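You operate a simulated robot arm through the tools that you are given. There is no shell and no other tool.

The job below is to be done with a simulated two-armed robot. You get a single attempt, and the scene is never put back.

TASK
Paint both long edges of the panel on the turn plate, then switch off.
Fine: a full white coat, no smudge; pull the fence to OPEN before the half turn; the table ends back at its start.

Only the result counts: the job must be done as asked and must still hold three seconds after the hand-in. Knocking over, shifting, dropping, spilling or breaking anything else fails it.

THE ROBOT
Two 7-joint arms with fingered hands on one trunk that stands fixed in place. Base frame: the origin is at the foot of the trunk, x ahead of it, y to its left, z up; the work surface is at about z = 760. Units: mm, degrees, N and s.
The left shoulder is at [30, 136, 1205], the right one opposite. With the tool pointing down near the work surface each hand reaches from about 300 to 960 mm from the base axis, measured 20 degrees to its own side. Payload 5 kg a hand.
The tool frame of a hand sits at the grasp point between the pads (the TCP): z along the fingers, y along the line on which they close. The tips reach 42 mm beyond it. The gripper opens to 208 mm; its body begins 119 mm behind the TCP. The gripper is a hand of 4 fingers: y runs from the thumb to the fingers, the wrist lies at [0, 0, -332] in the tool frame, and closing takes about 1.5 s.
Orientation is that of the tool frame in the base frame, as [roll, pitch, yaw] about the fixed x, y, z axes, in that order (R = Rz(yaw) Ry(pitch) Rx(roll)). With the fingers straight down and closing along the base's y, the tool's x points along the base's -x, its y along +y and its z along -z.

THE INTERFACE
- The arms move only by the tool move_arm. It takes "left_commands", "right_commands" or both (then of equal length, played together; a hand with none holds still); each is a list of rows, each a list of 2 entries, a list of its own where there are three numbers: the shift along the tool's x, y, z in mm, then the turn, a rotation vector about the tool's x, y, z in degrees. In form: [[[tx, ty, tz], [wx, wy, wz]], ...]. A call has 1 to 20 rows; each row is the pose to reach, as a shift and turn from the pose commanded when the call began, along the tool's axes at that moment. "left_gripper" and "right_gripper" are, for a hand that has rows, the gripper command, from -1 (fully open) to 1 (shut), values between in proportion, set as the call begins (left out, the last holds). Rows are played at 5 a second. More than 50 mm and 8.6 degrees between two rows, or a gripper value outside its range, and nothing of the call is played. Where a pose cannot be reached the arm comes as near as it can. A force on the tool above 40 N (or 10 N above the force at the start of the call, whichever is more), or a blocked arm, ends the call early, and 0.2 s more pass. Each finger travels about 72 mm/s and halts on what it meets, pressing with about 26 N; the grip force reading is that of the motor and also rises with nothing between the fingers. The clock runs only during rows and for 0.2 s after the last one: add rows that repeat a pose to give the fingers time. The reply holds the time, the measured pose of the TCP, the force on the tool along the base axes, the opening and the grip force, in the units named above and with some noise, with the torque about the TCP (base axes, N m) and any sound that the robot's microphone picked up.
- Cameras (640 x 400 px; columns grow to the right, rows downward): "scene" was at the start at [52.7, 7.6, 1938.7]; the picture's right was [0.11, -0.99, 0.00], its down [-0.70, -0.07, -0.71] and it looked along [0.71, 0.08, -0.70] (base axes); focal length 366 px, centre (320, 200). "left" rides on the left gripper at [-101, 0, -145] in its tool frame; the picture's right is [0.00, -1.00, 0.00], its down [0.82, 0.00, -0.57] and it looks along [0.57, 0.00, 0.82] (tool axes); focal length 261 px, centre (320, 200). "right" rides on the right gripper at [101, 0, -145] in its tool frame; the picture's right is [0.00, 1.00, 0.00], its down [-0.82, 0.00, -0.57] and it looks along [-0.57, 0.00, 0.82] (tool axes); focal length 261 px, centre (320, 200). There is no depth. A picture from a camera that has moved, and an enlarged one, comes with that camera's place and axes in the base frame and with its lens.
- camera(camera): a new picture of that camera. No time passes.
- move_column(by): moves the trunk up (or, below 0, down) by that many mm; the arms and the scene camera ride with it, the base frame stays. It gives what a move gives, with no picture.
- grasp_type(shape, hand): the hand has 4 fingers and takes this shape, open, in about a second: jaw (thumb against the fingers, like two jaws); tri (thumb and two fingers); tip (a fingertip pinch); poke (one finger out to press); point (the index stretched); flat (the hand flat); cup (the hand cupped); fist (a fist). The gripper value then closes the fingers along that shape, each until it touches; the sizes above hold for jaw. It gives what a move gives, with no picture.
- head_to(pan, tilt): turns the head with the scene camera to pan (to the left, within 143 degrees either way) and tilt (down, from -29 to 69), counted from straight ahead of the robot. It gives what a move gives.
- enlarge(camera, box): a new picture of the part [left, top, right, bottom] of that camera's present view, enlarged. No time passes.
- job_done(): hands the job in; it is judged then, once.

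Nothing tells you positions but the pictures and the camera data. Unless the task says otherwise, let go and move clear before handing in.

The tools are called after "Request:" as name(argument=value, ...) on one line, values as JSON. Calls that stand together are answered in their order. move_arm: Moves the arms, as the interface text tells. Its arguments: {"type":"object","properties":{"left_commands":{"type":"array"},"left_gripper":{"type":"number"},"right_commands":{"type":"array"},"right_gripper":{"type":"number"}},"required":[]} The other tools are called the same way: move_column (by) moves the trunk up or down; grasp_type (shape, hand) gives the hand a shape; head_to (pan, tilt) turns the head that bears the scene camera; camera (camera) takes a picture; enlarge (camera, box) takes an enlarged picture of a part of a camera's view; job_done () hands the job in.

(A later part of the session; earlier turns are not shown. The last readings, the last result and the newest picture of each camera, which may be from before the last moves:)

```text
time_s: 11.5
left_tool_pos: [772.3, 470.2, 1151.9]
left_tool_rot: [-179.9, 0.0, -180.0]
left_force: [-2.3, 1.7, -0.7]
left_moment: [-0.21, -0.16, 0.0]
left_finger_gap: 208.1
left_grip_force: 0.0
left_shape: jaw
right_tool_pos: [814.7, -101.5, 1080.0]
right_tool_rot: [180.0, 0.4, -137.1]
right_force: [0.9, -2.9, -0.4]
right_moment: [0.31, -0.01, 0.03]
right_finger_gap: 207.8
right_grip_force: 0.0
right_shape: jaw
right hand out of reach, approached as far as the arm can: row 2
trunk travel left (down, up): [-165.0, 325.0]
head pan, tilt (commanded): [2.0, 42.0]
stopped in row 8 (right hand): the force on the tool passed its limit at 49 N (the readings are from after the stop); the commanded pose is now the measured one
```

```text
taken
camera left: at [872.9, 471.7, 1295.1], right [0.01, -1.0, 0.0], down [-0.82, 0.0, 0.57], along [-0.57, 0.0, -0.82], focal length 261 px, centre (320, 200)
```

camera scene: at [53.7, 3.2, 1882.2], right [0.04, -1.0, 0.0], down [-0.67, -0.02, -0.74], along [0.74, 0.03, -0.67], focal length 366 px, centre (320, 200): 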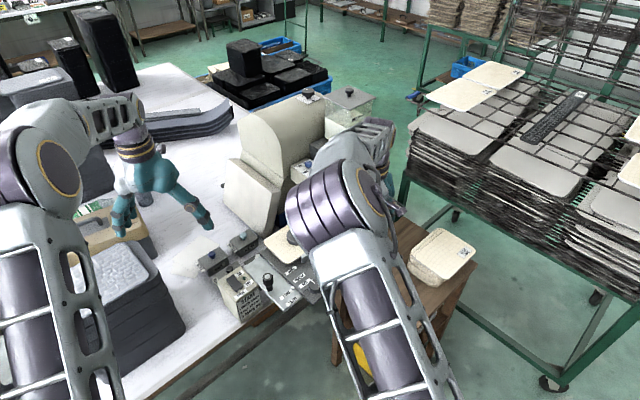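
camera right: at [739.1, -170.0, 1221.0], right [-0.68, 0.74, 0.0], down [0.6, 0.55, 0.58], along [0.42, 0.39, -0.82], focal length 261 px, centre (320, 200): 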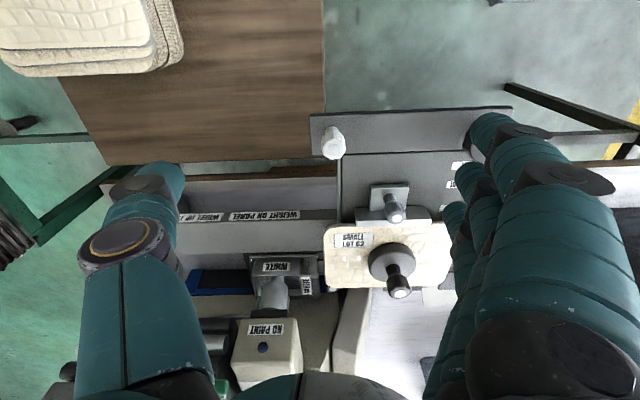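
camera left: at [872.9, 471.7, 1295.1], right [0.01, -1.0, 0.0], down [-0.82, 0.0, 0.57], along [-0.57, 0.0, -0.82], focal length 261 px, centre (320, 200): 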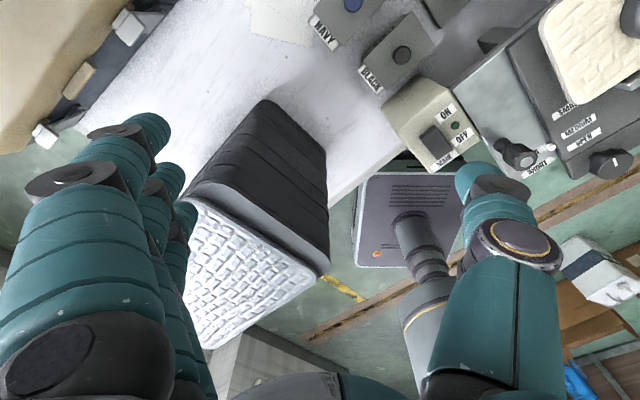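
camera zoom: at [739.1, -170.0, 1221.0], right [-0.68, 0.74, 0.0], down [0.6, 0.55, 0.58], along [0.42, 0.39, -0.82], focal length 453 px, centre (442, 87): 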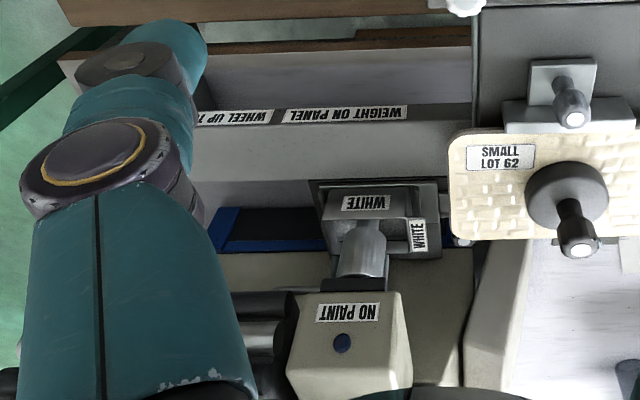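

Nothing was disturbed, and the rail runs at -45 degrees as estimated. The white knob is about 16 mm off my hand's axis, so I'll centre over it, pre-close the fingers and lower in steps.

Request:
move_arm(right_commands=[[[-3, 7, 0], [0, 0, -1]], [[-7, 15, 0], [0, 0, -2.1]], [[-7, 15, 20], [0, 0, -2.1]], [[-7, 15, 40], [0, 0, -2.1]], [[-7, 15, 40], [0, 0, -2.1]]], right_gripper=0.15)

Request:
camera(camera="right")

```text
time_s: 12.7
left_tool_pos: [774.3, 467.4, 1150.6]
left_tool_rot: [-179.9, 0.0, 179.9]
left_force: [0.2, -0.3, -0.4]
left_moment: [0.02, -0.01, 0.01]
left_finger_gap: 208.0
left_grip_force: 0.1
left_shape: jaw
right_tool_pos: [811.8, -85.7, 1038.0]
right_tool_rot: [-179.9, 0.6, -134.9]
right_force: [-0.4, -0.6, -0.3]
right_moment: [0.04, -0.02, 0.0]
right_finger_gap: 89.3
right_grip_force: 0.0
right_shape: jaw
trunk travel left (down, up): [-165.0, 325.0]
head pan, tilt (commanded): [2.0, 42.0]
```

```text
taken
camera right: at [738.6, -155.7, 1179.7], right [-0.71, 0.71, 0.0], down [0.58, 0.58, 0.58], along [0.41, 0.41, -0.82], focal length 261 px, centre (320, 200)
```

right: 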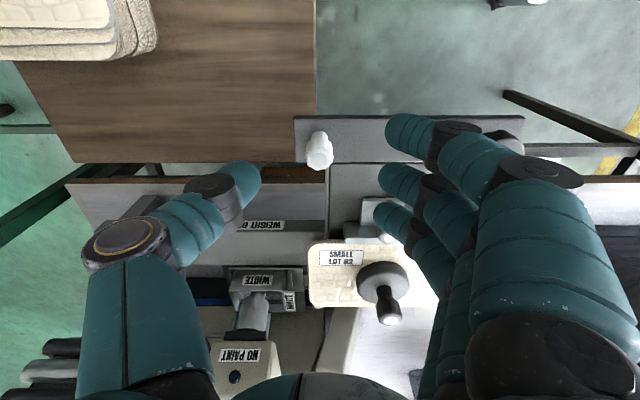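

The hand is centred over the white knob with the middle finger and thumb on either side of it. I'll lower 58 mm so the tips straddle it just above the plate.

Request:
move_arm(right_commands=[[[1, 0, 20], [0, 0, 0]], [[1, 0, 40], [0, 0, 0]], [[1, 0, 50], [0, 0, 0]], [[1, 0, 58], [0, 0, 0]]])

Request:
camera(camera="right")

Request:
camera(camera="scene")

```text
time_s: 13.7
left_tool_pos: [773.9, 468.1, 1150.8]
left_tool_rot: [-179.8, 0.0, 179.9]
left_force: [1.3, 0.4, 0.4]
left_moment: [-0.02, 0.02, 0.0]
left_finger_gap: 208.0
left_grip_force: 0.1
left_shape: jaw
right_tool_pos: [810.7, -85.0, 979.2]
right_tool_rot: [-179.9, 0.4, -134.9]
right_force: [-0.4, 0.4, -0.5]
right_moment: [-0.03, 0.01, 0.0]
right_finger_gap: 89.2
right_grip_force: 0.1
right_shape: jaw
trunk travel left (down, up): [-165.0, 325.0]
head pan, tilt (commanded): [2.0, 42.0]
```

```text
taken
camera right: at [737.4, -155.7, 1123.1], right [-0.71, 0.71, 0.0], down [0.58, 0.58, 0.58], along [0.41, 0.41, -0.82], focal length 261 px, centre (320, 200)
```

right: 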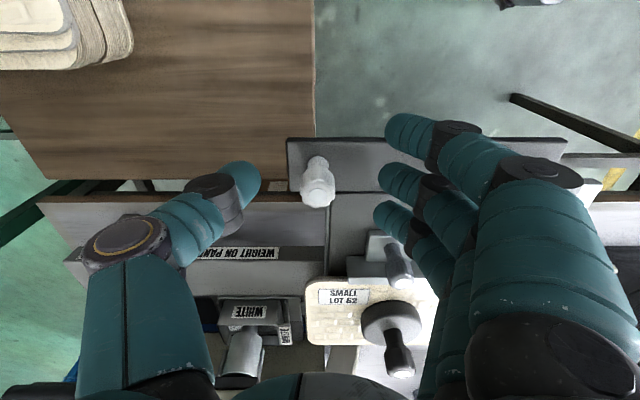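

```text
taken
camera scene: at [55.3, 2.2, 1882.2], right [0.03, -1.0, 0.0], down [-0.67, -0.02, -0.74], along [0.74, 0.03, -0.67], focal length 366 px, centre (320, 200)
```

scene: 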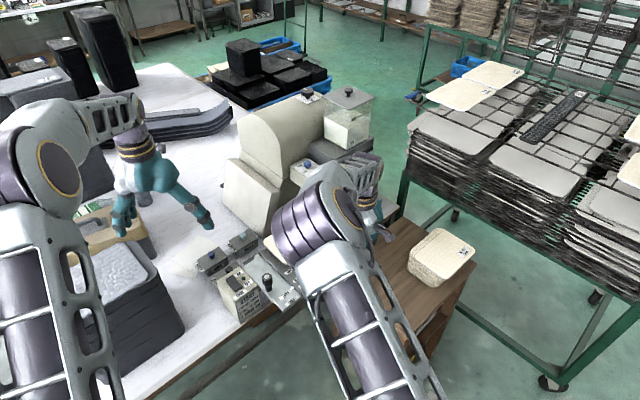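

The knob stands between thumb and middle finger. I'll close the hand on it.

Request:
move_arm(right_commands=[[[0, 0, 0], [0, 0, 0]], [[0, 0, 0], [0, 0, 0]], [[0, 0, 0], [0, 0, 0]], [[0, 0, 0], [0, 0, 0]], [[0, 0, 0], [0, 0, 0]]], right_gripper=1)

Request:
camera(camera="right")

```text
time_s: 14.9
left_tool_pos: [775.6, 469.0, 1151.1]
left_tool_rot: [-179.9, 0.0, 179.9]
left_force: [0.2, 0.3, 0.3]
left_moment: [0.0, 0.0, 0.0]
left_finger_gap: 208.1
left_grip_force: 0.1
left_shape: jaw
right_tool_pos: [811.8, -86.7, 982.2]
right_tool_rot: [-179.9, 0.4, -134.9]
right_force: [7.8, -5.2, -3.3]
right_moment: [-0.06, -0.1, -0.01]
right_finger_gap: 7.2
right_grip_force: 26.0
right_shape: jaw
trunk travel left (down, up): [-165.0, 325.0]
head pan, tilt (commanded): [2.0, 42.0]
```

```text
taken
camera right: at [738.3, -157.2, 1123.3], right [-0.71, 0.71, 0.0], down [0.58, 0.58, 0.58], along [0.41, 0.41, -0.82], focal length 261 px, centre (320, 200)
```

right: 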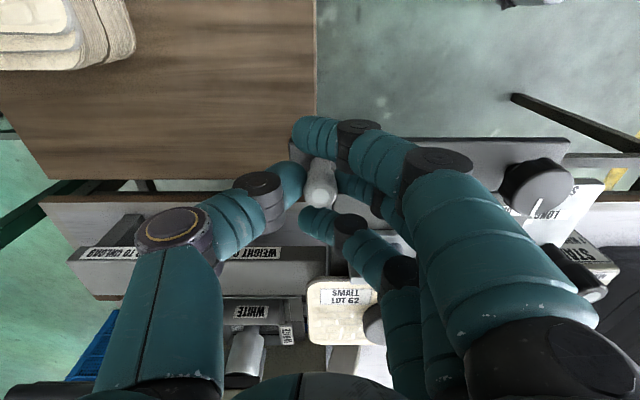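

The knob is gripped with about 9 N of side load. I'll test by pushing 30 mm along the rail and watching what moves.

Request:
move_arm(right_commands=[[[0, -4, 0], [0, 0, 0]], [[0, -8, 0], [0, 0, 0]], [[0, -12, 0], [0, 0, 0]], [[0, -16, 0], [0, 0, 0]], [[0, -20, 0], [0, 0, 0]], [[0, -25, 0], [0, 0, 0]], [[0, -30, 0], [0, 0, 0]]])

Request:
camera(camera="right")

Request:
camera(camera="left")

Request:
enlarge(camera="scene", box=[190, 200, 400, 330])

```text
time_s: 16.5
left_tool_pos: [775.0, 468.2, 1150.0]
left_tool_rot: [-179.9, 0.0, 179.9]
left_force: [-0.2, 0.8, -0.3]
left_moment: [0.02, -0.01, 0.01]
left_finger_gap: 207.8
left_grip_force: 0.1
left_shape: jaw
right_tool_pos: [832.1, -107.7, 981.0]
right_tool_rot: [-180.0, 0.4, -135.0]
right_force: [-1.8, -2.8, -0.5]
right_moment: [0.13, 0.28, 0.01]
right_finger_gap: 6.0
right_grip_force: 26.3
right_shape: jaw
trunk travel left (down, up): [-165.0, 325.0]
head pan, tilt (commanded): [2.0, 42.0]
```

```text
taken
camera right: at [758.6, -177.0, 1123.4], right [-0.71, 0.71, 0.0], down [0.58, 0.58, 0.58], along [0.41, 0.41, -0.82], focal length 261 px, centre (320, 200)
```

right: 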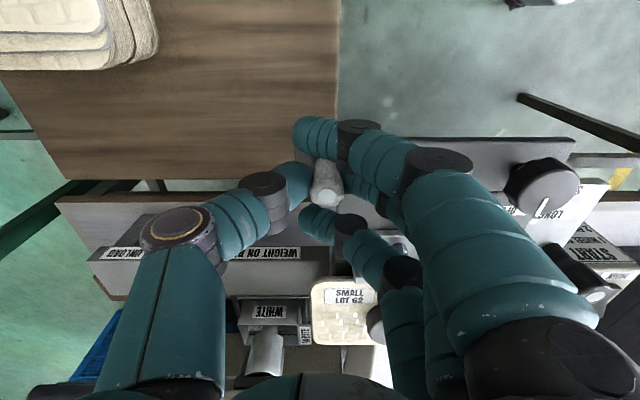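

```text
taken
camera left: at [874.8, 468.9, 1295.1], right [0.0, -1.0, 0.0], down [-0.82, 0.0, 0.57], along [-0.57, 0.0, -0.82], focal length 261 px, centre (320, 200)
```

left: 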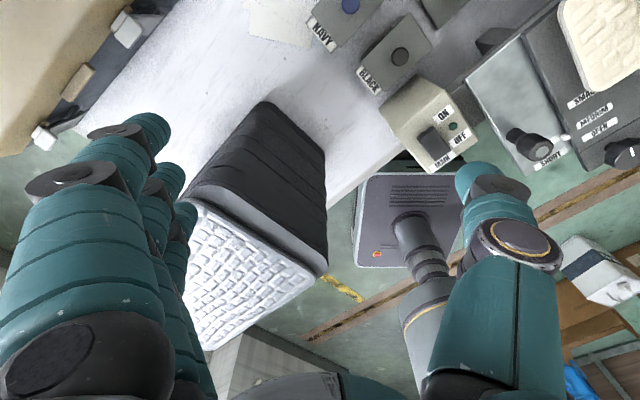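

```text
3.05 times, centred on (295, 265) of scene
camera zoom: at [54.9, 1.7, 1882.2], right [0.03, -1.0, 0.0], down [-0.67, -0.02, -0.74], along [0.74, 0.03, -0.67], focal length 1117 px, centre (396, 2)
```

zoom: 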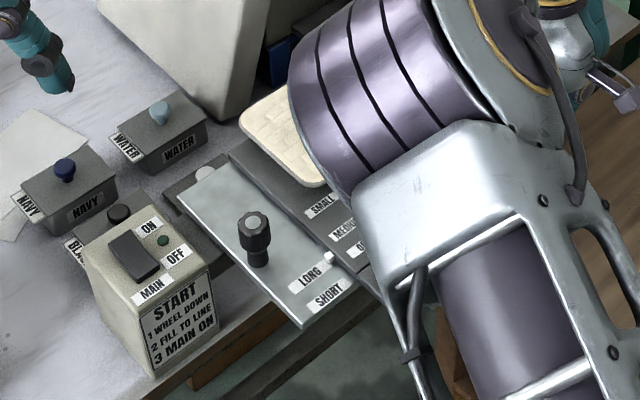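

The whole carriage (dark plate, strip, light plate, fence and panel) moved together easily, so the white knob is the slide handle. I'll return it to the start and feel for a start stop.

Request:
move_arm(right_commands=[[[0, 5, 0], [0, 0, 0]], [[0, 10, 0], [0, 0, 0]], [[0, 15, 0], [0, 0, 0]], [[0, 20, 0], [0, 0, 0]], [[0, 25, 0], [0, 0, 0]], [[0, 28, 0], [0, 0, 0]], [[0, 30, 0], [0, 0, 0]], [[0, 31, 0], [0, 0, 0]]])

Request:
camera(camera="left")

Request:
enlarge(camera="scene", box=[190, 200, 400, 330])

```text
time_s: 18.3
left_tool_pos: [776.0, 466.8, 1151.0]
left_tool_rot: [179.9, -0.2, 180.0]
left_force: [1.0, -0.6, -0.6]
left_moment: [-0.01, -0.02, 0.02]
left_finger_gap: 207.7
left_grip_force: 0.0
left_shape: jaw
right_tool_pos: [811.4, -86.7, 981.6]
right_tool_rot: [-179.8, 0.5, -134.8]
right_force: [11.5, -14.2, 2.5]
right_moment: [-0.42, -0.35, -0.05]
right_finger_gap: 7.5
right_grip_force: 26.3
right_shape: jaw
trunk travel left (down, up): [-165.0, 325.0]
head pan, tilt (commanded): [2.0, 42.0]
```

```text
taken
camera left: at [875.8, 467.9, 1294.8], right [0.0, -1.0, 0.0], down [-0.82, 0.0, 0.57], along [-0.57, 0.0, -0.82], focal length 261 px, centre (320, 200)
```

left: 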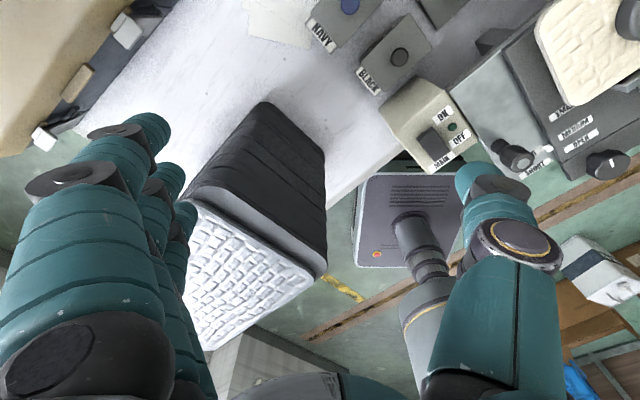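

```text
3.05 times, centred on (295, 265) of scene
camera zoom: at [56.2, 0.6, 1882.2], right [0.03, -1.0, 0.0], down [-0.67, -0.02, -0.74], along [0.74, 0.03, -0.67], focal length 1117 px, centre (396, 2)
```

zoom: 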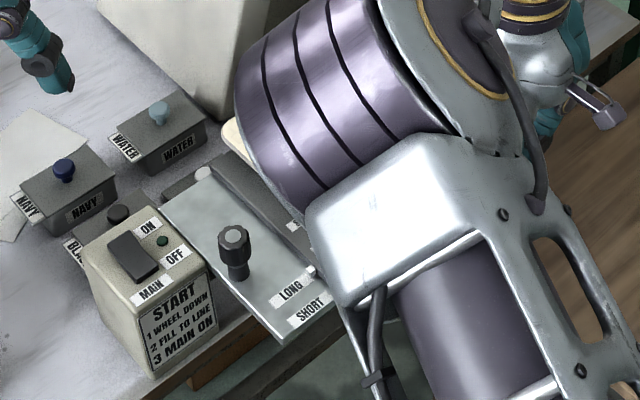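

The table came back onto a hard start stop (about 18 N), so "start" can be felt. Now I'll let go of the white knob, rise clear, and take the right hand toward the green lever to fill the cup.

Request:
move_arm(right_commands=[[[0, -1, 0], [0, 0, 0]], [[0, -1, 0], [0, 0, 0]], [[0, -1, 0], [0, 0, 0]], [[0, -1, 0], [0, 0, 0]], [[0, -1, -25], [0, 0, 0]], [[0, -1, -60], [0, 0, 0]], [[0, -1, -100], [0, 0, 0]]], right_gripper=0.15)

Request:
camera(camera="right")

```text
time_s: 19.9
left_tool_pos: [773.4, 467.3, 1152.2]
left_tool_rot: [-179.9, 0.0, 179.9]
left_force: [0.4, 0.1, 1.5]
left_moment: [0.0, -0.07, 0.04]
left_finger_gap: 207.9
left_grip_force: 0.1
left_shape: jaw
right_tool_pos: [808.0, -86.3, 1081.5]
right_tool_rot: [-180.0, 0.5, -134.8]
right_force: [-0.8, -0.1, -0.9]
right_moment: [0.0, -0.11, 0.01]
right_finger_gap: 87.9
right_grip_force: 0.1
right_shape: jaw
trunk travel left (down, up): [-165.0, 325.0]
head pan, tilt (commanded): [2.0, 42.0]
```

```text
taken
camera right: at [735.0, -155.8, 1223.4], right [-0.71, 0.71, 0.0], down [0.58, 0.58, 0.58], along [0.41, 0.41, -0.82], focal length 261 px, centre (320, 200)
```

right: 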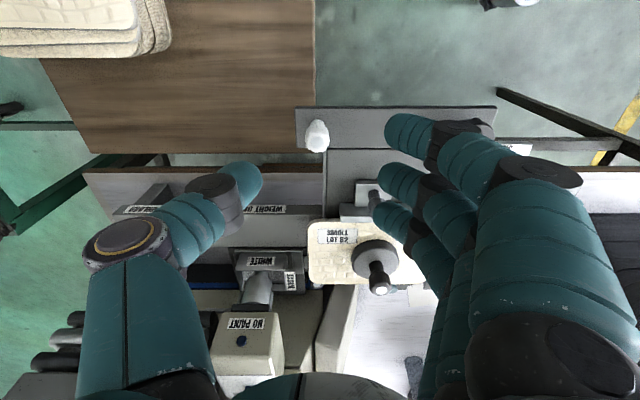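

Released cleanly; the table stands at its start. Next I'll tilt the hand forward toward the lever in two stages.

Request:
move_arm(right_commands=[[[-6, -15, -20], [0, -7.5, 0]], [[-12, -30, -40], [0, -15, 0]], [[-18, -45, -60], [0, -22.5, 0]], [[-24, -60, -80], [0, -30, 0]], [[-30, -75, -100], [0, -37.5, 0]], [[-36, -90, -118], [0, -45, 0]]])

Request:
camera(camera="right")

```text
time_s: 21.3
left_tool_pos: [774.1, 465.8, 1152.7]
left_tool_rot: [180.0, 0.0, 179.9]
left_force: [-0.3, -1.2, 0.1]
left_moment: [0.23, 0.0, 0.01]
left_finger_gap: 207.9
left_grip_force: 0.1
left_shape: jaw
right_tool_pos: [898.8, -123.1, 1197.6]
right_tool_rot: [-180.0, 45.6, -134.8]
right_force: [-0.5, -0.2, -0.7]
right_moment: [-0.01, 0.02, -0.04]
right_finger_gap: 87.9
right_grip_force: 0.1
right_shape: jaw
trunk travel left (down, up): [-165.0, 325.0]
head pan, tilt (commanded): [2.0, 42.0]
```

```text
taken
camera right: at [775.7, -245.0, 1225.1], right [-0.71, 0.71, 0.0], down [0.12, 0.12, 0.99], along [0.7, 0.7, -0.17], focal length 261 px, centre (320, 200)
```

right: 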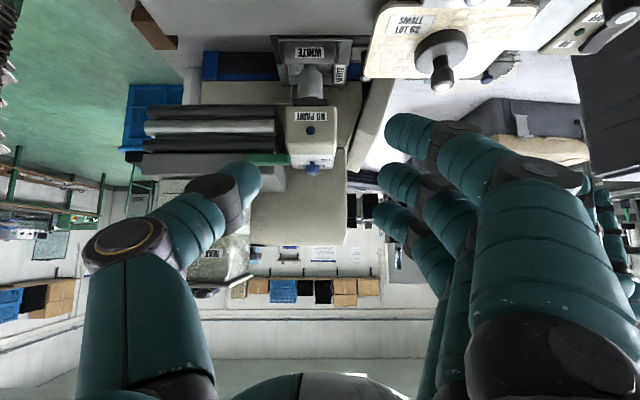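

This is a frontal view of the machine head and lever. I'll enlarge the lever and cup.

Request:
enlarge(camera="right", box=[220, 90, 360, 190])

Request:
enlarge(camera="right", box=[260, 20, 360, 110])

Request:
enlarge(camera="scene", box=[260, 130, 400, 230])

```text
4.00 times, centred on (290, 140) of right
camera zoom: at [775.7, -245.0, 1225.1], right [-0.71, 0.71, 0.0], down [0.12, 0.12, 0.99], along [0.7, 0.7, -0.17], focal length 1043 px, centre (440, 440)
```

zoom: 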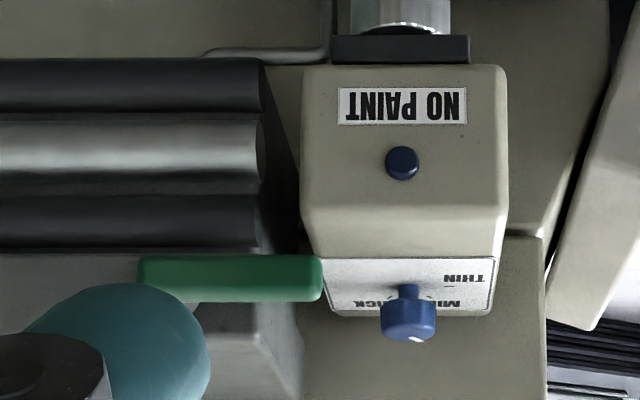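

```text
4.44 times, centred on (310, 65) of right
camera zoom: at [775.7, -245.0, 1225.1], right [-0.71, 0.71, 0.0], down [0.12, 0.12, 0.99], along [0.7, 0.7, -0.17], focal length 1158 px, centre (364, 800)
```

zoom: 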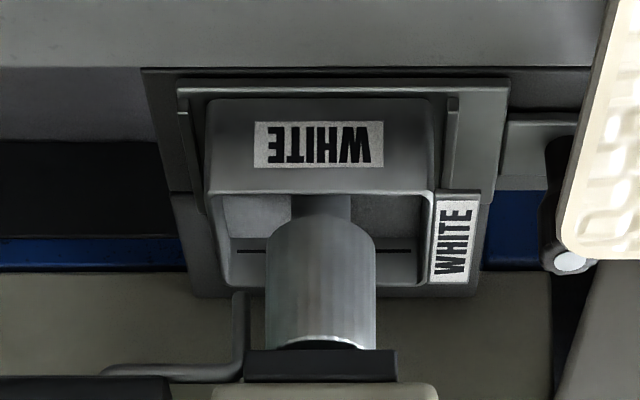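

```text
4.00 times, centred on (330, 180) of scene
camera zoom: at [54.7, -0.1, 1882.3], right [0.03, -1.0, 0.0], down [-0.67, -0.02, -0.74], along [0.74, 0.03, -0.67], focal length 1466 px, centre (280, 280)
```

zoom: 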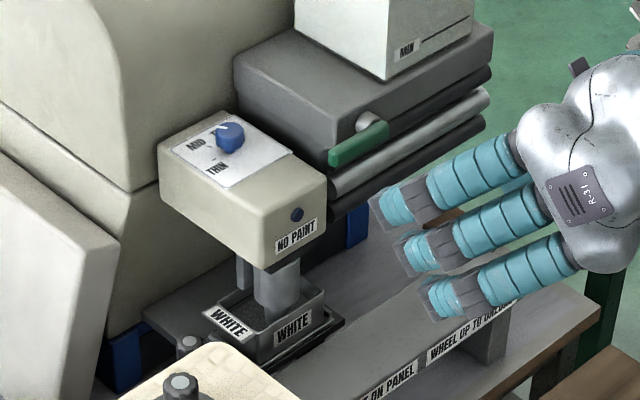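

The lever is horizontal with its pivot boss at the right end and its free end toward the head; the cup shows its fill line on the back wall and is empty. I'll shape the right hand to "poke" here in free air and see where the finger lies.

Request:
grasp_type(hand="right", shape="poke")

Request:
camera(camera="right")

Request:
enlarge(camera="scene", box=[260, 130, 440, 250])

```text
time_s: 22.2
left_tool_pos: [774.7, 468.1, 1150.9]
left_tool_rot: [180.0, 0.0, 179.9]
left_force: [0.3, -0.8, 0.3]
left_moment: [0.04, 0.02, -0.04]
left_finger_gap: 207.9
left_grip_force: 0.1
left_shape: jaw
right_tool_pos: [899.1, -122.1, 1198.3]
right_tool_rot: [-180.0, 45.4, -134.8]
right_force: [0.1, -0.6, -0.1]
right_moment: [0.04, 0.0, -0.02]
right_finger_gap: 0.0
right_grip_force: 0.0
right_shape: poke
trunk travel left (down, up): [-165.0, 325.0]
head pan, tilt (commanded): [2.0, 42.0]
```

```text
taken
camera right: at [775.6, -244.1, 1225.6], right [-0.71, 0.71, 0.0], down [0.12, 0.12, 0.99], along [0.7, 0.7, -0.17], focal length 261 px, centre (320, 200)
```

right: 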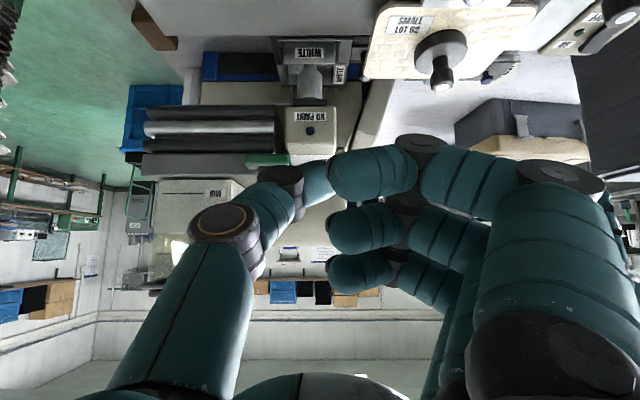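

```text
3.33 times, centred on (350, 190) of scene
camera zoom: at [54.9, 1.6, 1882.3], right [0.03, -1.0, 0.0], down [-0.67, -0.02, -0.74], along [0.74, 0.03, -0.67], focal length 1222 px, centre (220, 233)
```

zoom: 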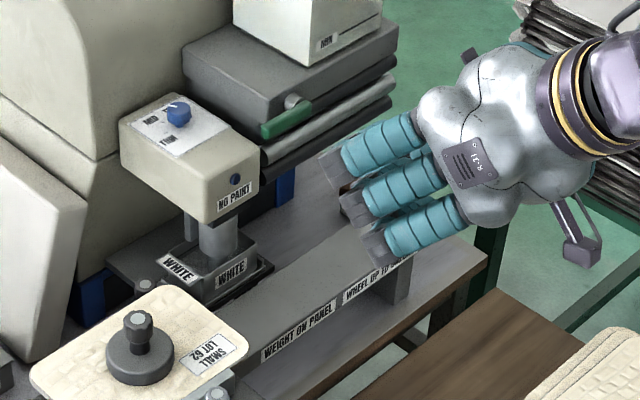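

In "poke" the finger bends toward the thumb rather than out. I'll try "point" for a stretched index.

Request:
grasp_type(hand="right", shape="point")

Request:
camera(camera="right")

Request:
enlarge(camera="scene", box=[260, 130, 440, 250])

```text
time_s: 23.1
left_tool_pos: [774.4, 467.2, 1151.8]
left_tool_rot: [-180.0, 0.0, 179.8]
left_force: [-0.5, 0.5, 0.8]
left_moment: [0.02, 0.02, -0.02]
left_finger_gap: 207.9
left_grip_force: 0.0
left_shape: jaw
right_tool_pos: [900.0, -122.3, 1196.7]
right_tool_rot: [179.9, 45.3, -134.8]
right_force: [0.1, 0.1, 0.3]
right_moment: [-0.01, 0.02, -0.01]
right_finger_gap: 201.8
right_grip_force: 0.1
right_shape: point
trunk travel left (down, up): [-165.0, 325.0]
head pan, tilt (commanded): [2.0, 42.0]
```

```text
taken
camera right: at [775.7, -243.8, 1225.5], right [-0.71, 0.71, 0.0], down [0.12, 0.12, 0.99], along [0.7, 0.7, -0.17], focal length 261 px, centre (320, 200)
```

right: 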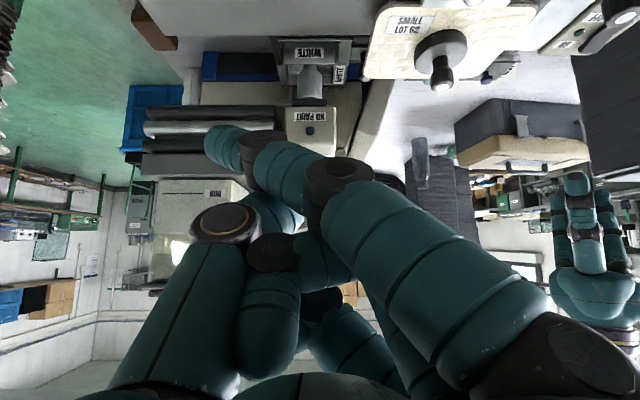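

```text
3.33 times, centred on (350, 190) of scene
camera zoom: at [55.0, 1.8, 1882.3], right [0.03, -1.0, 0.0], down [-0.67, -0.02, -0.74], along [0.74, 0.03, -0.67], focal length 1222 px, centre (220, 233)
```

zoom: 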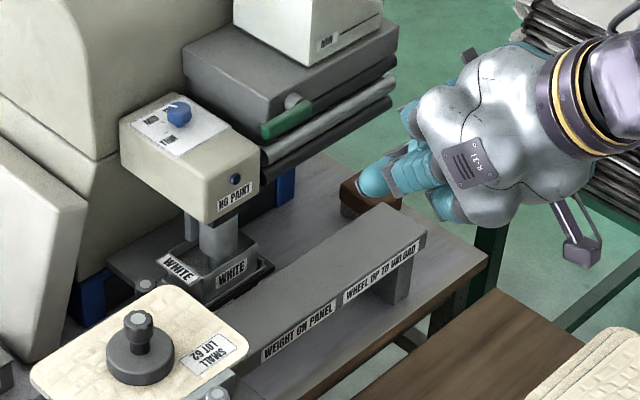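

The fingers still carry the half-closed grip command, so the shape isn't fully open. I'll open the command fully and look again.

Request:
move_arm(right_commands=[[[0, 0, 0], [0, 0, 0]], [[0, 0, 0], [0, 0, 0]], [[0, 0, 0], [0, 0, 0]], [[0, 0, 0], [0, 0, 0]], [[0, 0, 0], [0, 0, 0]]], right_gripper=-1)

Request:
camera(camera="right")

Request:
enlarge(camera="scene", box=[260, 130, 440, 250])

```text
time_s: 24.3
left_tool_pos: [773.9, 467.8, 1151.0]
left_tool_rot: [180.0, 0.1, 180.0]
left_force: [-0.2, -0.7, 0.5]
left_moment: [0.02, -0.02, -0.03]
left_finger_gap: 208.1
left_grip_force: 0.1
left_shape: jaw
right_tool_pos: [900.5, -121.6, 1197.3]
right_tool_rot: [-179.9, 45.5, -134.8]
right_force: [0.5, -0.2, 0.1]
right_moment: [-0.02, -0.03, -0.07]
right_finger_gap: 201.7
right_grip_force: 0.0
right_shape: point
trunk travel left (down, up): [-165.0, 325.0]
head pan, tilt (commanded): [2.0, 42.0]
```

```text
taken
camera right: at [775.7, -243.9, 1225.6], right [-0.71, 0.71, 0.0], down [0.12, 0.12, 0.99], along [0.7, 0.7, -0.17], focal length 261 px, centre (320, 200)
```

right: 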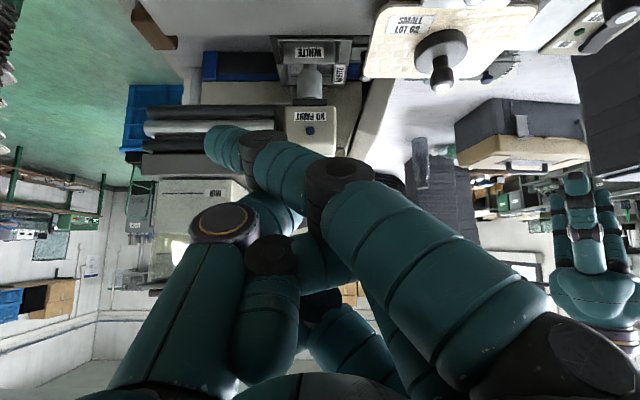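

```text
3.33 times, centred on (350, 190) of scene
camera zoom: at [55.0, 1.9, 1882.3], right [0.03, -1.0, 0.0], down [-0.67, -0.02, -0.74], along [0.74, 0.03, -0.67], focal length 1222 px, centre (220, 233)
```

zoom: 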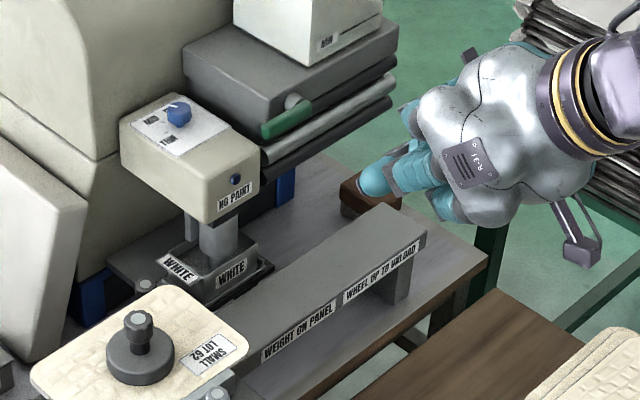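

"Point" crosses the palm and isn't handy here. I'll go back to "jaw", finish tilting the hand level, then roll it so thumb and fingers can hold the lever from below and above.

Request:
grasp_type(hand="right", shape="jaw")

Request:
move_arm(right_commands=[[[0, -5, 0], [0, -7.5, 0]], [[0, -10, 0], [0, -15, 0]], [[0, -15, 0], [0, -22.5, 0]], [[0, -20, 0], [0, -30, 0]], [[0, -25, 0], [0, -37.5, 0]], [[0, -30, 0], [0, -45, 0]]], right_gripper=0.2)

Request:
camera(camera="right")

Request:
camera(camera="scene")

```text
time_s: 25.2
left_tool_pos: [774.1, 467.5, 1151.2]
left_tool_rot: [-180.0, 0.0, 179.9]
left_force: [-0.1, 0.6, -1.0]
left_moment: [-0.03, -0.03, 0.01]
left_finger_gap: 208.0
left_grip_force: 0.1
left_shape: jaw
right_tool_pos: [901.0, -122.0, 1196.7]
right_tool_rot: [-179.9, 45.4, -134.6]
right_force: [-0.7, 0.3, 0.2]
right_moment: [0.01, 0.0, -0.01]
right_finger_gap: 208.0
right_grip_force: 0.0
right_shape: jaw
trunk travel left (down, up): [-165.0, 325.0]
head pan, tilt (commanded): [2.0, 42.0]
```

```text
time_s: 26.6
left_tool_pos: [775.8, 467.0, 1149.9]
left_tool_rot: [180.0, -0.2, 180.0]
left_force: [1.3, -0.3, -0.2]
left_moment: [0.1, 0.08, 0.02]
left_finger_gap: 208.0
left_grip_force: 0.0
left_shape: jaw
right_tool_pos: [921.3, -147.1, 1199.2]
right_tool_rot: [-0.5, 89.4, 44.4]
right_force: [0.7, 0.0, -0.1]
right_moment: [-0.05, 0.07, 0.15]
right_finger_gap: 84.2
right_grip_force: 0.0
right_shape: jaw
trunk travel left (down, up): [-165.0, 325.0]
head pan, tilt (commanded): [2.0, 42.0]
```

```text
taken
camera right: at [818.6, -246.8, 1095.0], right [-0.71, 0.71, 0.0], down [-0.41, -0.41, 0.81], along [0.58, 0.58, 0.58], focal length 261 px, centre (320, 200)
```

right: 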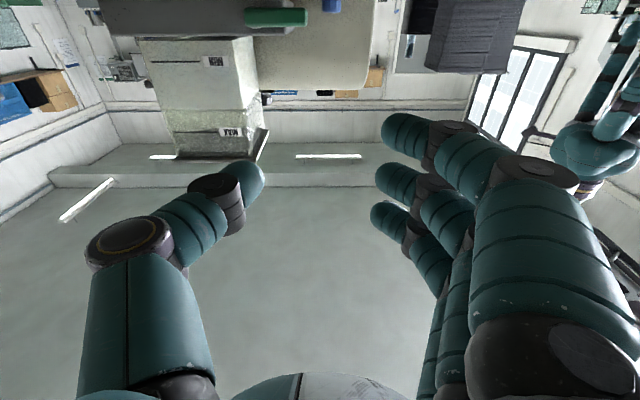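

```text
taken
camera scene: at [56.3, 0.7, 1882.1], right [0.03, -1.0, 0.0], down [-0.67, -0.02, -0.74], along [0.74, 0.03, -0.67], focal length 366 px, centre (320, 200)
```

scene: 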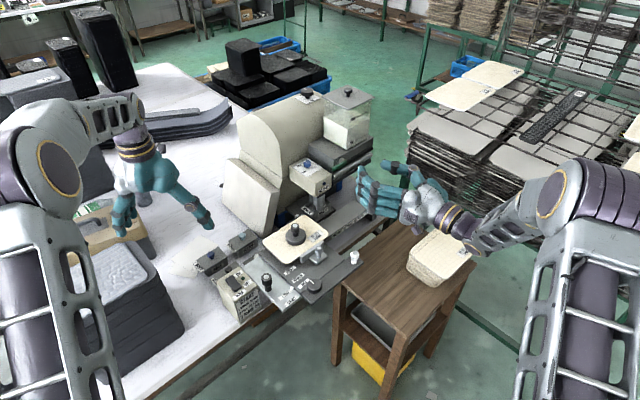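

The right arm reached a level pose (fingers pointing squarely at the machine front), so rolling isn't needed: the lowest finger (index) can press the lever's free end from above. I'll move to a stand-off point in front of the lever.

Request:
move_arm(right_commands=[[[5, -16, 27], [0, 0, 0]], [[10, -32, 53], [0, 0, 0]], [[15, -48, 80], [0, 0, 0]], [[20, -64, 107], [0, 0, 0]], [[24, -79, 133], [0, 0, 0]]])

Request:
camera(camera="right")

Request:
enlarge(camera="scene", box=[260, 120, 420, 220])

```text
time_s: 27.8
left_tool_pos: [774.9, 467.6, 1149.8]
left_tool_rot: [-179.8, -0.1, 179.9]
left_force: [-0.2, 0.0, -1.1]
left_moment: [-0.04, 0.11, 0.01]
left_finger_gap: 207.8
left_grip_force: 0.0
left_shape: jaw
right_tool_pos: [1069.1, -109.7, 1175.7]
right_tool_rot: [-0.4, 89.7, 44.7]
right_force: [0.8, -0.1, -0.8]
right_moment: [0.03, -0.02, 0.09]
right_finger_gap: 83.5
right_grip_force: 0.0
right_shape: jaw
trunk travel left (down, up): [-165.0, 325.0]
head pan, tilt (commanded): [2.0, 42.0]
```

```text
taken
camera right: at [966.2, -209.5, 1073.1], right [-0.71, 0.71, 0.0], down [-0.4, -0.41, 0.82], along [0.58, 0.58, 0.58], focal length 261 px, centre (320, 200)
```

right: 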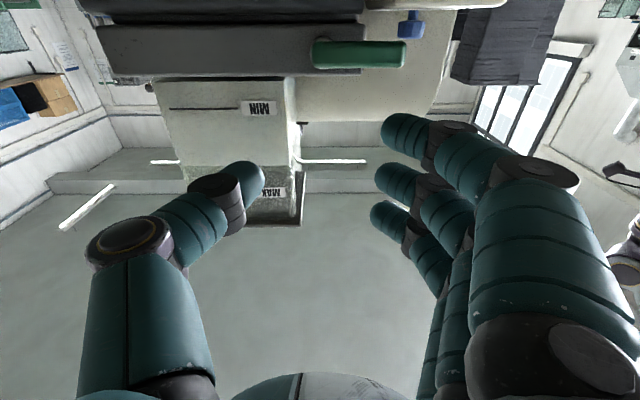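

```text
4.00 times, centred on (340, 170) of scene
camera zoom: at [56.3, 2.4, 1882.2], right [0.03, -1.0, 0.0], down [-0.67, -0.02, -0.74], along [0.74, 0.03, -0.67], focal length 1466 px, centre (240, 320)
```

zoom: 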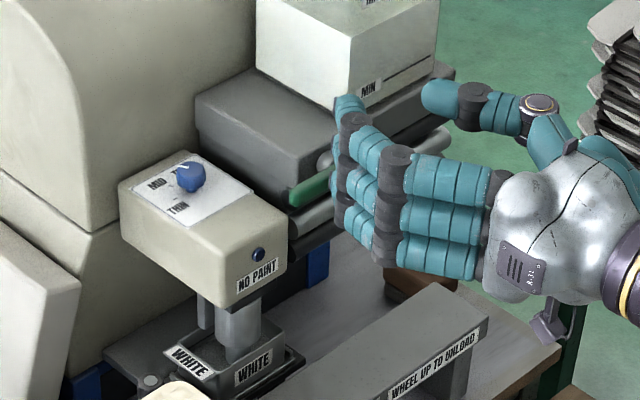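

From two hand views the lever's free end is at about (1082, -2, 1095) and its other end at (1133, -53). My index is lined up with the free end, so I'll advance 62 mm over the top of it.

Request:
move_arm(right_commands=[[[0, 0, 15], [0, 0, 0]], [[0, 0, 30], [0, 0, 0]], [[0, 0, 45], [0, 0, 0]], [[0, 0, 55], [0, 0, 0]], [[0, 0, 62], [0, 0, 0]]])

Request:
camera(camera="right")

Request:
enlarge(camera="scene", box=[260, 120, 420, 220])

```text
time_s: 29.0
left_tool_pos: [774.9, 468.0, 1150.5]
left_tool_rot: [-180.0, -0.1, 179.9]
left_force: [0.2, 0.1, -0.4]
left_moment: [-0.01, 0.02, -0.02]
left_finger_gap: 208.0
left_grip_force: 0.0
left_shape: jaw
right_tool_pos: [1113.8, -63.2, 1176.5]
right_tool_rot: [1.5, 89.6, 46.5]
right_force: [-2.6, -3.3, -1.2]
right_moment: [-0.01, 0.01, -0.21]
right_finger_gap: 83.5
right_grip_force: 0.1
right_shape: jaw
trunk travel left (down, up): [-165.0, 325.0]
head pan, tilt (commanded): [2.0, 42.0]
```

```text
taken
camera right: at [1010.3, -164.0, 1072.4], right [-0.71, 0.71, 0.0], down [-0.4, -0.41, 0.82], along [0.58, 0.58, 0.58], focal length 261 px, centre (320, 200)
```

right: 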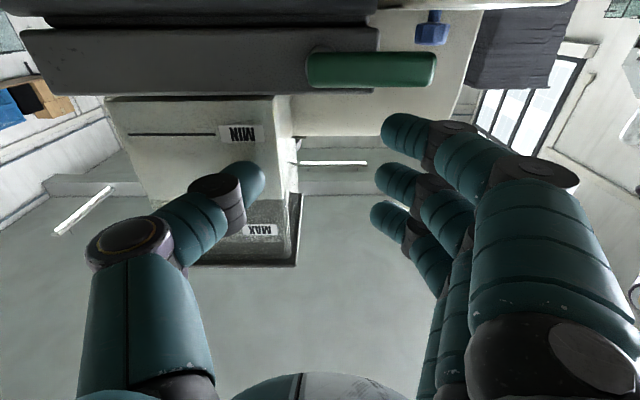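

```text
4.00 times, centred on (340, 170) of scene
camera zoom: at [54.7, 1.6, 1882.3], right [0.03, -1.0, 0.0], down [-0.67, -0.02, -0.74], along [0.74, 0.03, -0.67], focal length 1466 px, centre (240, 320)
```

zoom: 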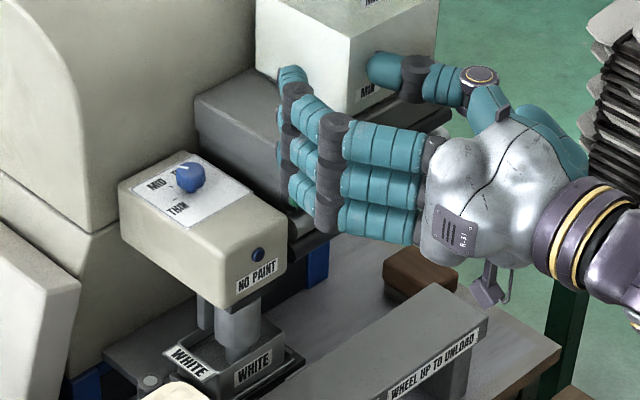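

There's a slight back-force of about 4 N and 1.8 degrees of yaw; I'll hold still one moment to see whether it's contact or settling.

Request:
move_arm(right_commands=[[[0, 0, 0], [0, 0, 0]], [[0, 0, 0], [0, 0, 0]]])

Request:
enlarge(camera="right", box=[100, 0, 480, 240])

```text
time_s: 29.6
left_tool_pos: [773.3, 467.4, 1151.8]
left_tool_rot: [-180.0, 0.1, 179.9]
left_force: [-0.4, 0.0, -0.5]
left_moment: [-0.01, 0.02, 0.0]
left_finger_gap: 207.7
left_grip_force: 0.1
left_shape: jaw
right_tool_pos: [1113.2, -63.3, 1176.0]
right_tool_rot: [1.1, 89.6, 46.1]
right_force: [-3.5, -4.1, -1.1]
right_moment: [-0.03, 0.15, -0.4]
right_finger_gap: 83.7
right_grip_force: 0.1
right_shape: jaw
trunk travel left (down, up): [-165.0, 325.0]
head pan, tilt (commanded): [2.0, 42.0]
```

```text
1.67 times, centred on (290, 120) of right
camera zoom: at [1010.3, -164.0, 1072.4], right [-0.71, 0.71, 0.0], down [-0.4, -0.41, 0.82], along [0.58, 0.58, 0.58], focal length 434 px, centre (370, 333)
```

zoom: 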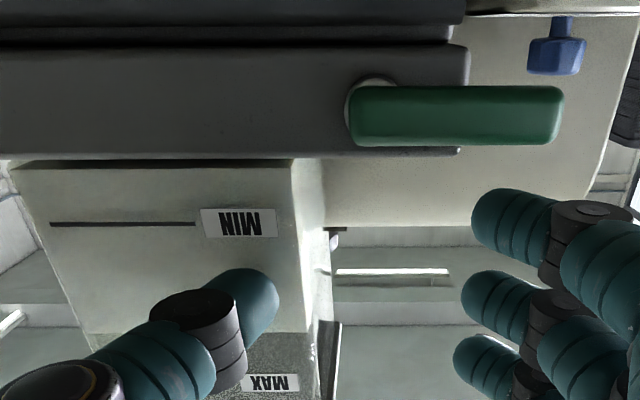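

The torque places the contact at the thumb, which just touches the tank front. I'll back off 10 mm; the index still overlaps the lever there.

Request:
move_arm(right_commands=[[[0, 0, -6], [0, 0, 0]], [[0, 0, -10], [0, 0, 0]], [[0, 0, -10], [0, 0, 0]]])

Request:
camera(camera="right")

Request:
enlarge(camera="scene", box=[280, 70, 400, 180])

```text
time_s: 30.4
left_tool_pos: [773.8, 468.1, 1151.1]
left_tool_rot: [180.0, 0.0, 179.8]
left_force: [-0.4, 0.5, 0.2]
left_moment: [-0.01, -0.02, -0.02]
left_finger_gap: 207.6
left_grip_force: 0.0
left_shape: jaw
right_tool_pos: [1105.9, -69.3, 1175.6]
right_tool_rot: [-3.1, 89.4, 42.0]
right_force: [-0.2, 0.2, 0.1]
right_moment: [-0.03, 0.02, -0.01]
right_finger_gap: 83.8
right_grip_force: 0.0
right_shape: jaw
trunk travel left (down, up): [-165.0, 325.0]
head pan, tilt (commanded): [2.0, 42.0]
```

```text
taken
camera right: at [1003.8, -170.2, 1072.0], right [-0.71, 0.7, 0.0], down [-0.41, -0.41, 0.82], along [0.58, 0.58, 0.58], focal length 261 px, centre (320, 200)
```

right: 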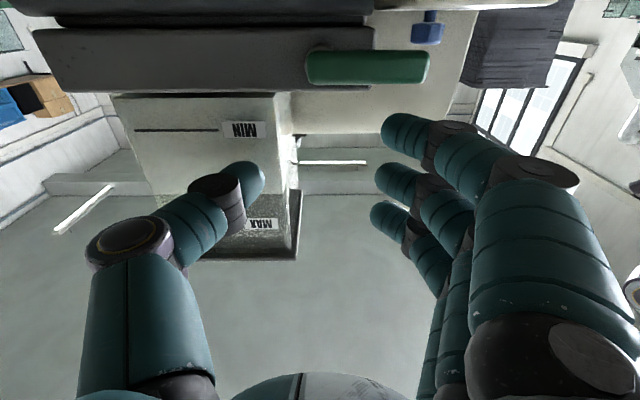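

```text
3.64 times, centred on (340, 125) of scene
camera zoom: at [55.0, 2.0, 1882.2], right [0.04, -1.0, 0.0], down [-0.67, -0.02, -0.74], along [0.74, 0.03, -0.67], focal length 1333 px, centre (247, 473)
```

zoom: 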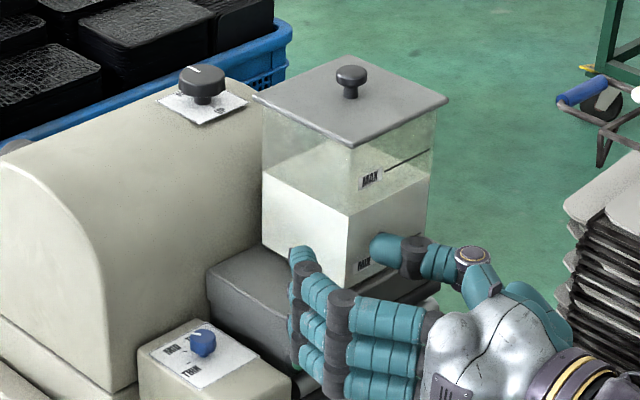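

Contact is gone and the tank is untouched. Now I'll shift the index slightly toward the pivot and press the lever's free end down a little, watching force and picture.

Request:
move_arm(right_commands=[[[10, -8, 0], [0, 0, 0]], [[20, -8, 0], [0, 0, 0]], [[28, -7, 0], [0, 0, 0]], [[36, -6, 0], [0, 0, 0]]])

Request:
camera(camera="right")

Request:
enlarge(camera="scene", box=[280, 130, 380, 215])

```text
time_s: 31.4
left_tool_pos: [774.2, 467.6, 1151.2]
left_tool_rot: [-180.0, 0.0, -180.0]
left_force: [0.5, 0.6, -0.3]
left_moment: [-0.01, 0.01, -0.03]
left_finger_gap: 208.0
left_grip_force: 0.0
left_shape: jaw
right_tool_pos: [1110.0, -73.7, 1139.2]
right_tool_rot: [-5.2, 89.6, 40.0]
right_force: [-0.3, -0.2, 0.1]
right_moment: [-0.02, -0.02, 0.06]
right_finger_gap: 83.6
right_grip_force: 0.0
right_shape: jaw
trunk travel left (down, up): [-165.0, 325.0]
head pan, tilt (commanded): [2.0, 42.0]
```

```text
taken
camera right: at [1008.1, -174.6, 1035.1], right [-0.71, 0.71, 0.0], down [-0.41, -0.41, 0.82], along [0.58, 0.58, 0.58], focal length 261 px, centre (320, 200)
```

right: 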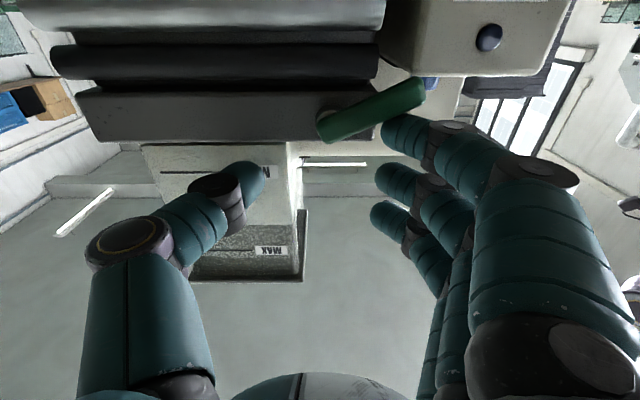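

```text
4.71 times, centred on (330, 172) of scene
camera zoom: at [55.0, 1.9, 1882.2], right [0.03, -1.0, 0.0], down [-0.67, -0.02, -0.74], along [0.74, 0.03, -0.67], focal length 1724 px, centre (273, 329)
```

zoom: 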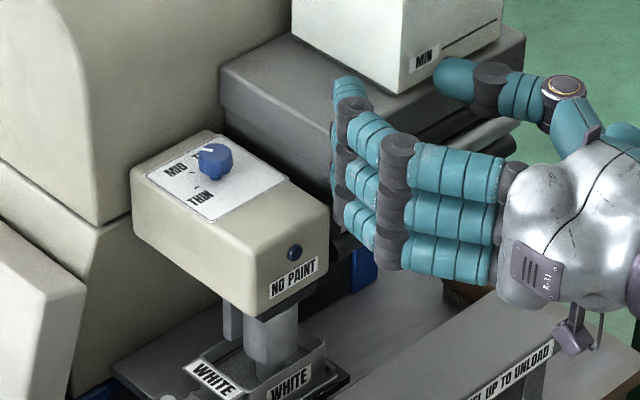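

The lever turns down freely (about 30 degrees now). I'll check the cup, then continue opening step by step.

Request:
enlarge(camera="scene", box=[295, 190, 345, 222])

Request:
move_arm(right_commands=[[[6, 0, 0], [0, 0, 0]], [[12, -1, 0], [0, 0, 0]], [[19, -2, 0], [0, 0, 0]]])

Request:
enlarge(camera="scene", box=[295, 190, 345, 222])

Request:
camera(camera="right")

```text
12.50 times, centred on (320, 206) of scene
camera zoom: at [55.0, 1.9, 1882.2], right [0.03, -1.0, 0.0], down [-0.67, -0.02, -0.74], along [0.74, 0.03, -0.67], focal length 4581 px, centre (320, 125)
```

zoom: 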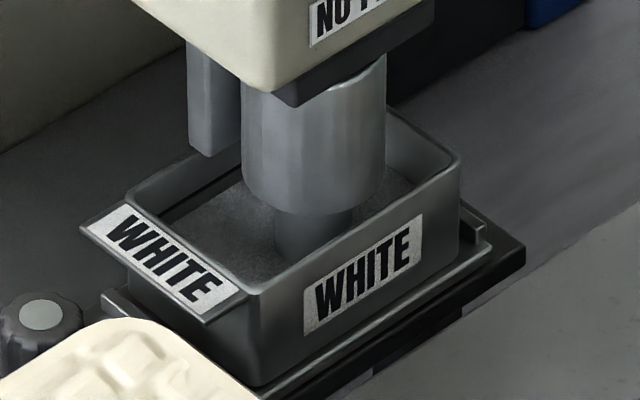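

```text
time_s: 32.2
left_tool_pos: [774.1, 468.3, 1151.2]
left_tool_rot: [180.0, 0.0, 179.9]
left_force: [0.0, -0.2, 0.4]
left_moment: [0.03, 0.01, 0.01]
left_finger_gap: 207.8
left_grip_force: 0.0
left_shape: jaw
right_tool_pos: [1112.0, -75.4, 1120.7]
right_tool_rot: [1.3, 89.6, 46.5]
right_force: [-0.7, -0.5, -0.1]
right_moment: [0.02, 0.02, 0.0]
right_finger_gap: 83.5
right_grip_force: 0.0
right_shape: jaw
trunk travel left (down, up): [-165.0, 325.0]
head pan, tilt (commanded): [2.0, 42.0]
```

```text
12.50 times, centred on (320, 206) of scene
camera zoom: at [55.5, 1.8, 1882.2], right [0.03, -1.0, 0.0], down [-0.67, -0.02, -0.74], along [0.74, 0.03, -0.67], focal length 4581 px, centre (320, 125)
```

zoom: 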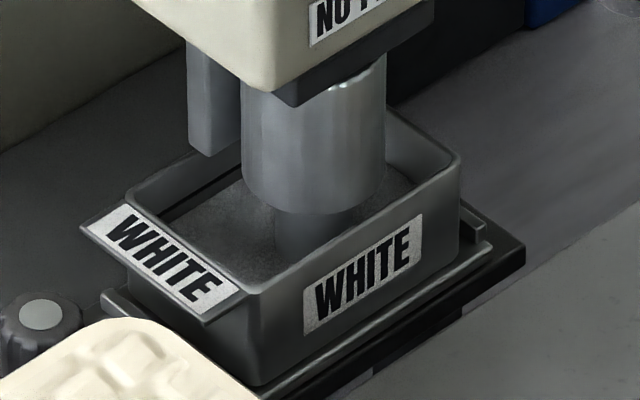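

```text
taken
camera right: at [1009.4, -175.7, 1016.9], right [-0.71, 0.7, 0.0], down [-0.4, -0.41, 0.82], along [0.58, 0.58, 0.58], focal length 261 px, centre (320, 200)
```

right: 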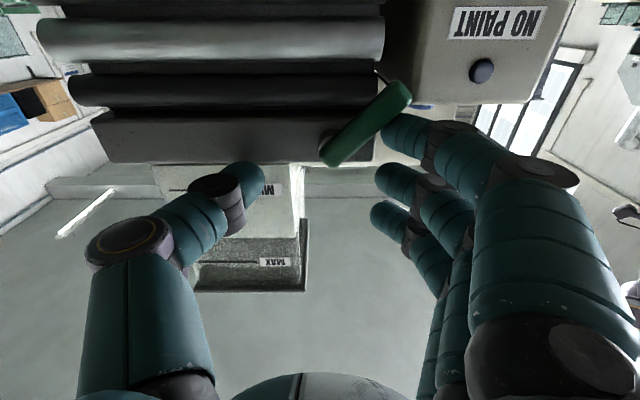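

The lever is at about 45 degrees with no paint in the cup yet. I'll open it further in small steps, checking the cup each time.

Request:
move_arm(right_commands=[[[9, -3, 0], [0, 0, 0]], [[18, -7, 0], [0, 0, 0]]])

Request:
enlarge(camera="scene", box=[295, 190, 345, 222])

Request:
camera(camera="right")

```text
time_s: 32.8
left_tool_pos: [771.5, 468.9, 1153.1]
left_tool_rot: [-179.9, 0.1, 179.9]
left_force: [-0.5, 0.4, 0.4]
left_moment: [-0.02, 0.01, 0.03]
left_finger_gap: 207.9
left_grip_force: 0.1
left_shape: jaw
right_tool_pos: [1116.8, -80.5, 1112.5]
right_tool_rot: [-9.1, 88.9, 36.2]
right_force: [-2.0, 1.5, 27.8]
right_moment: [2.12, 0.75, 0.24]
right_finger_gap: 84.6
right_grip_force: 0.1
right_shape: jaw
trunk travel left (down, up): [-165.0, 325.0]
head pan, tilt (commanded): [2.0, 42.0]
```

```text
12.50 times, centred on (320, 206) of scene
camera zoom: at [51.1, 2.3, 1882.7], right [0.04, -1.0, 0.0], down [-0.67, -0.02, -0.74], along [0.74, 0.03, -0.67], focal length 4581 px, centre (320, 125)
```

zoom: 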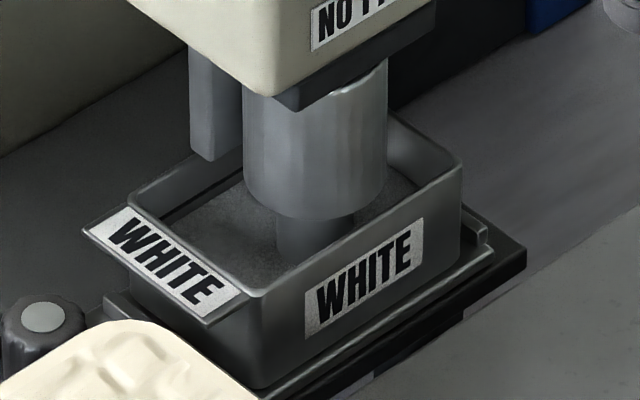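

```text
taken
camera right: at [1014.5, -179.5, 1007.6], right [-0.71, 0.7, 0.0], down [-0.41, -0.42, 0.81], along [0.57, 0.57, 0.59], focal length 261 px, centre (320, 200)
```

right: 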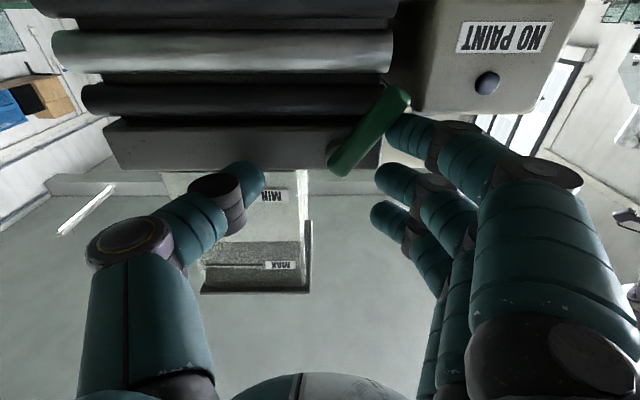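

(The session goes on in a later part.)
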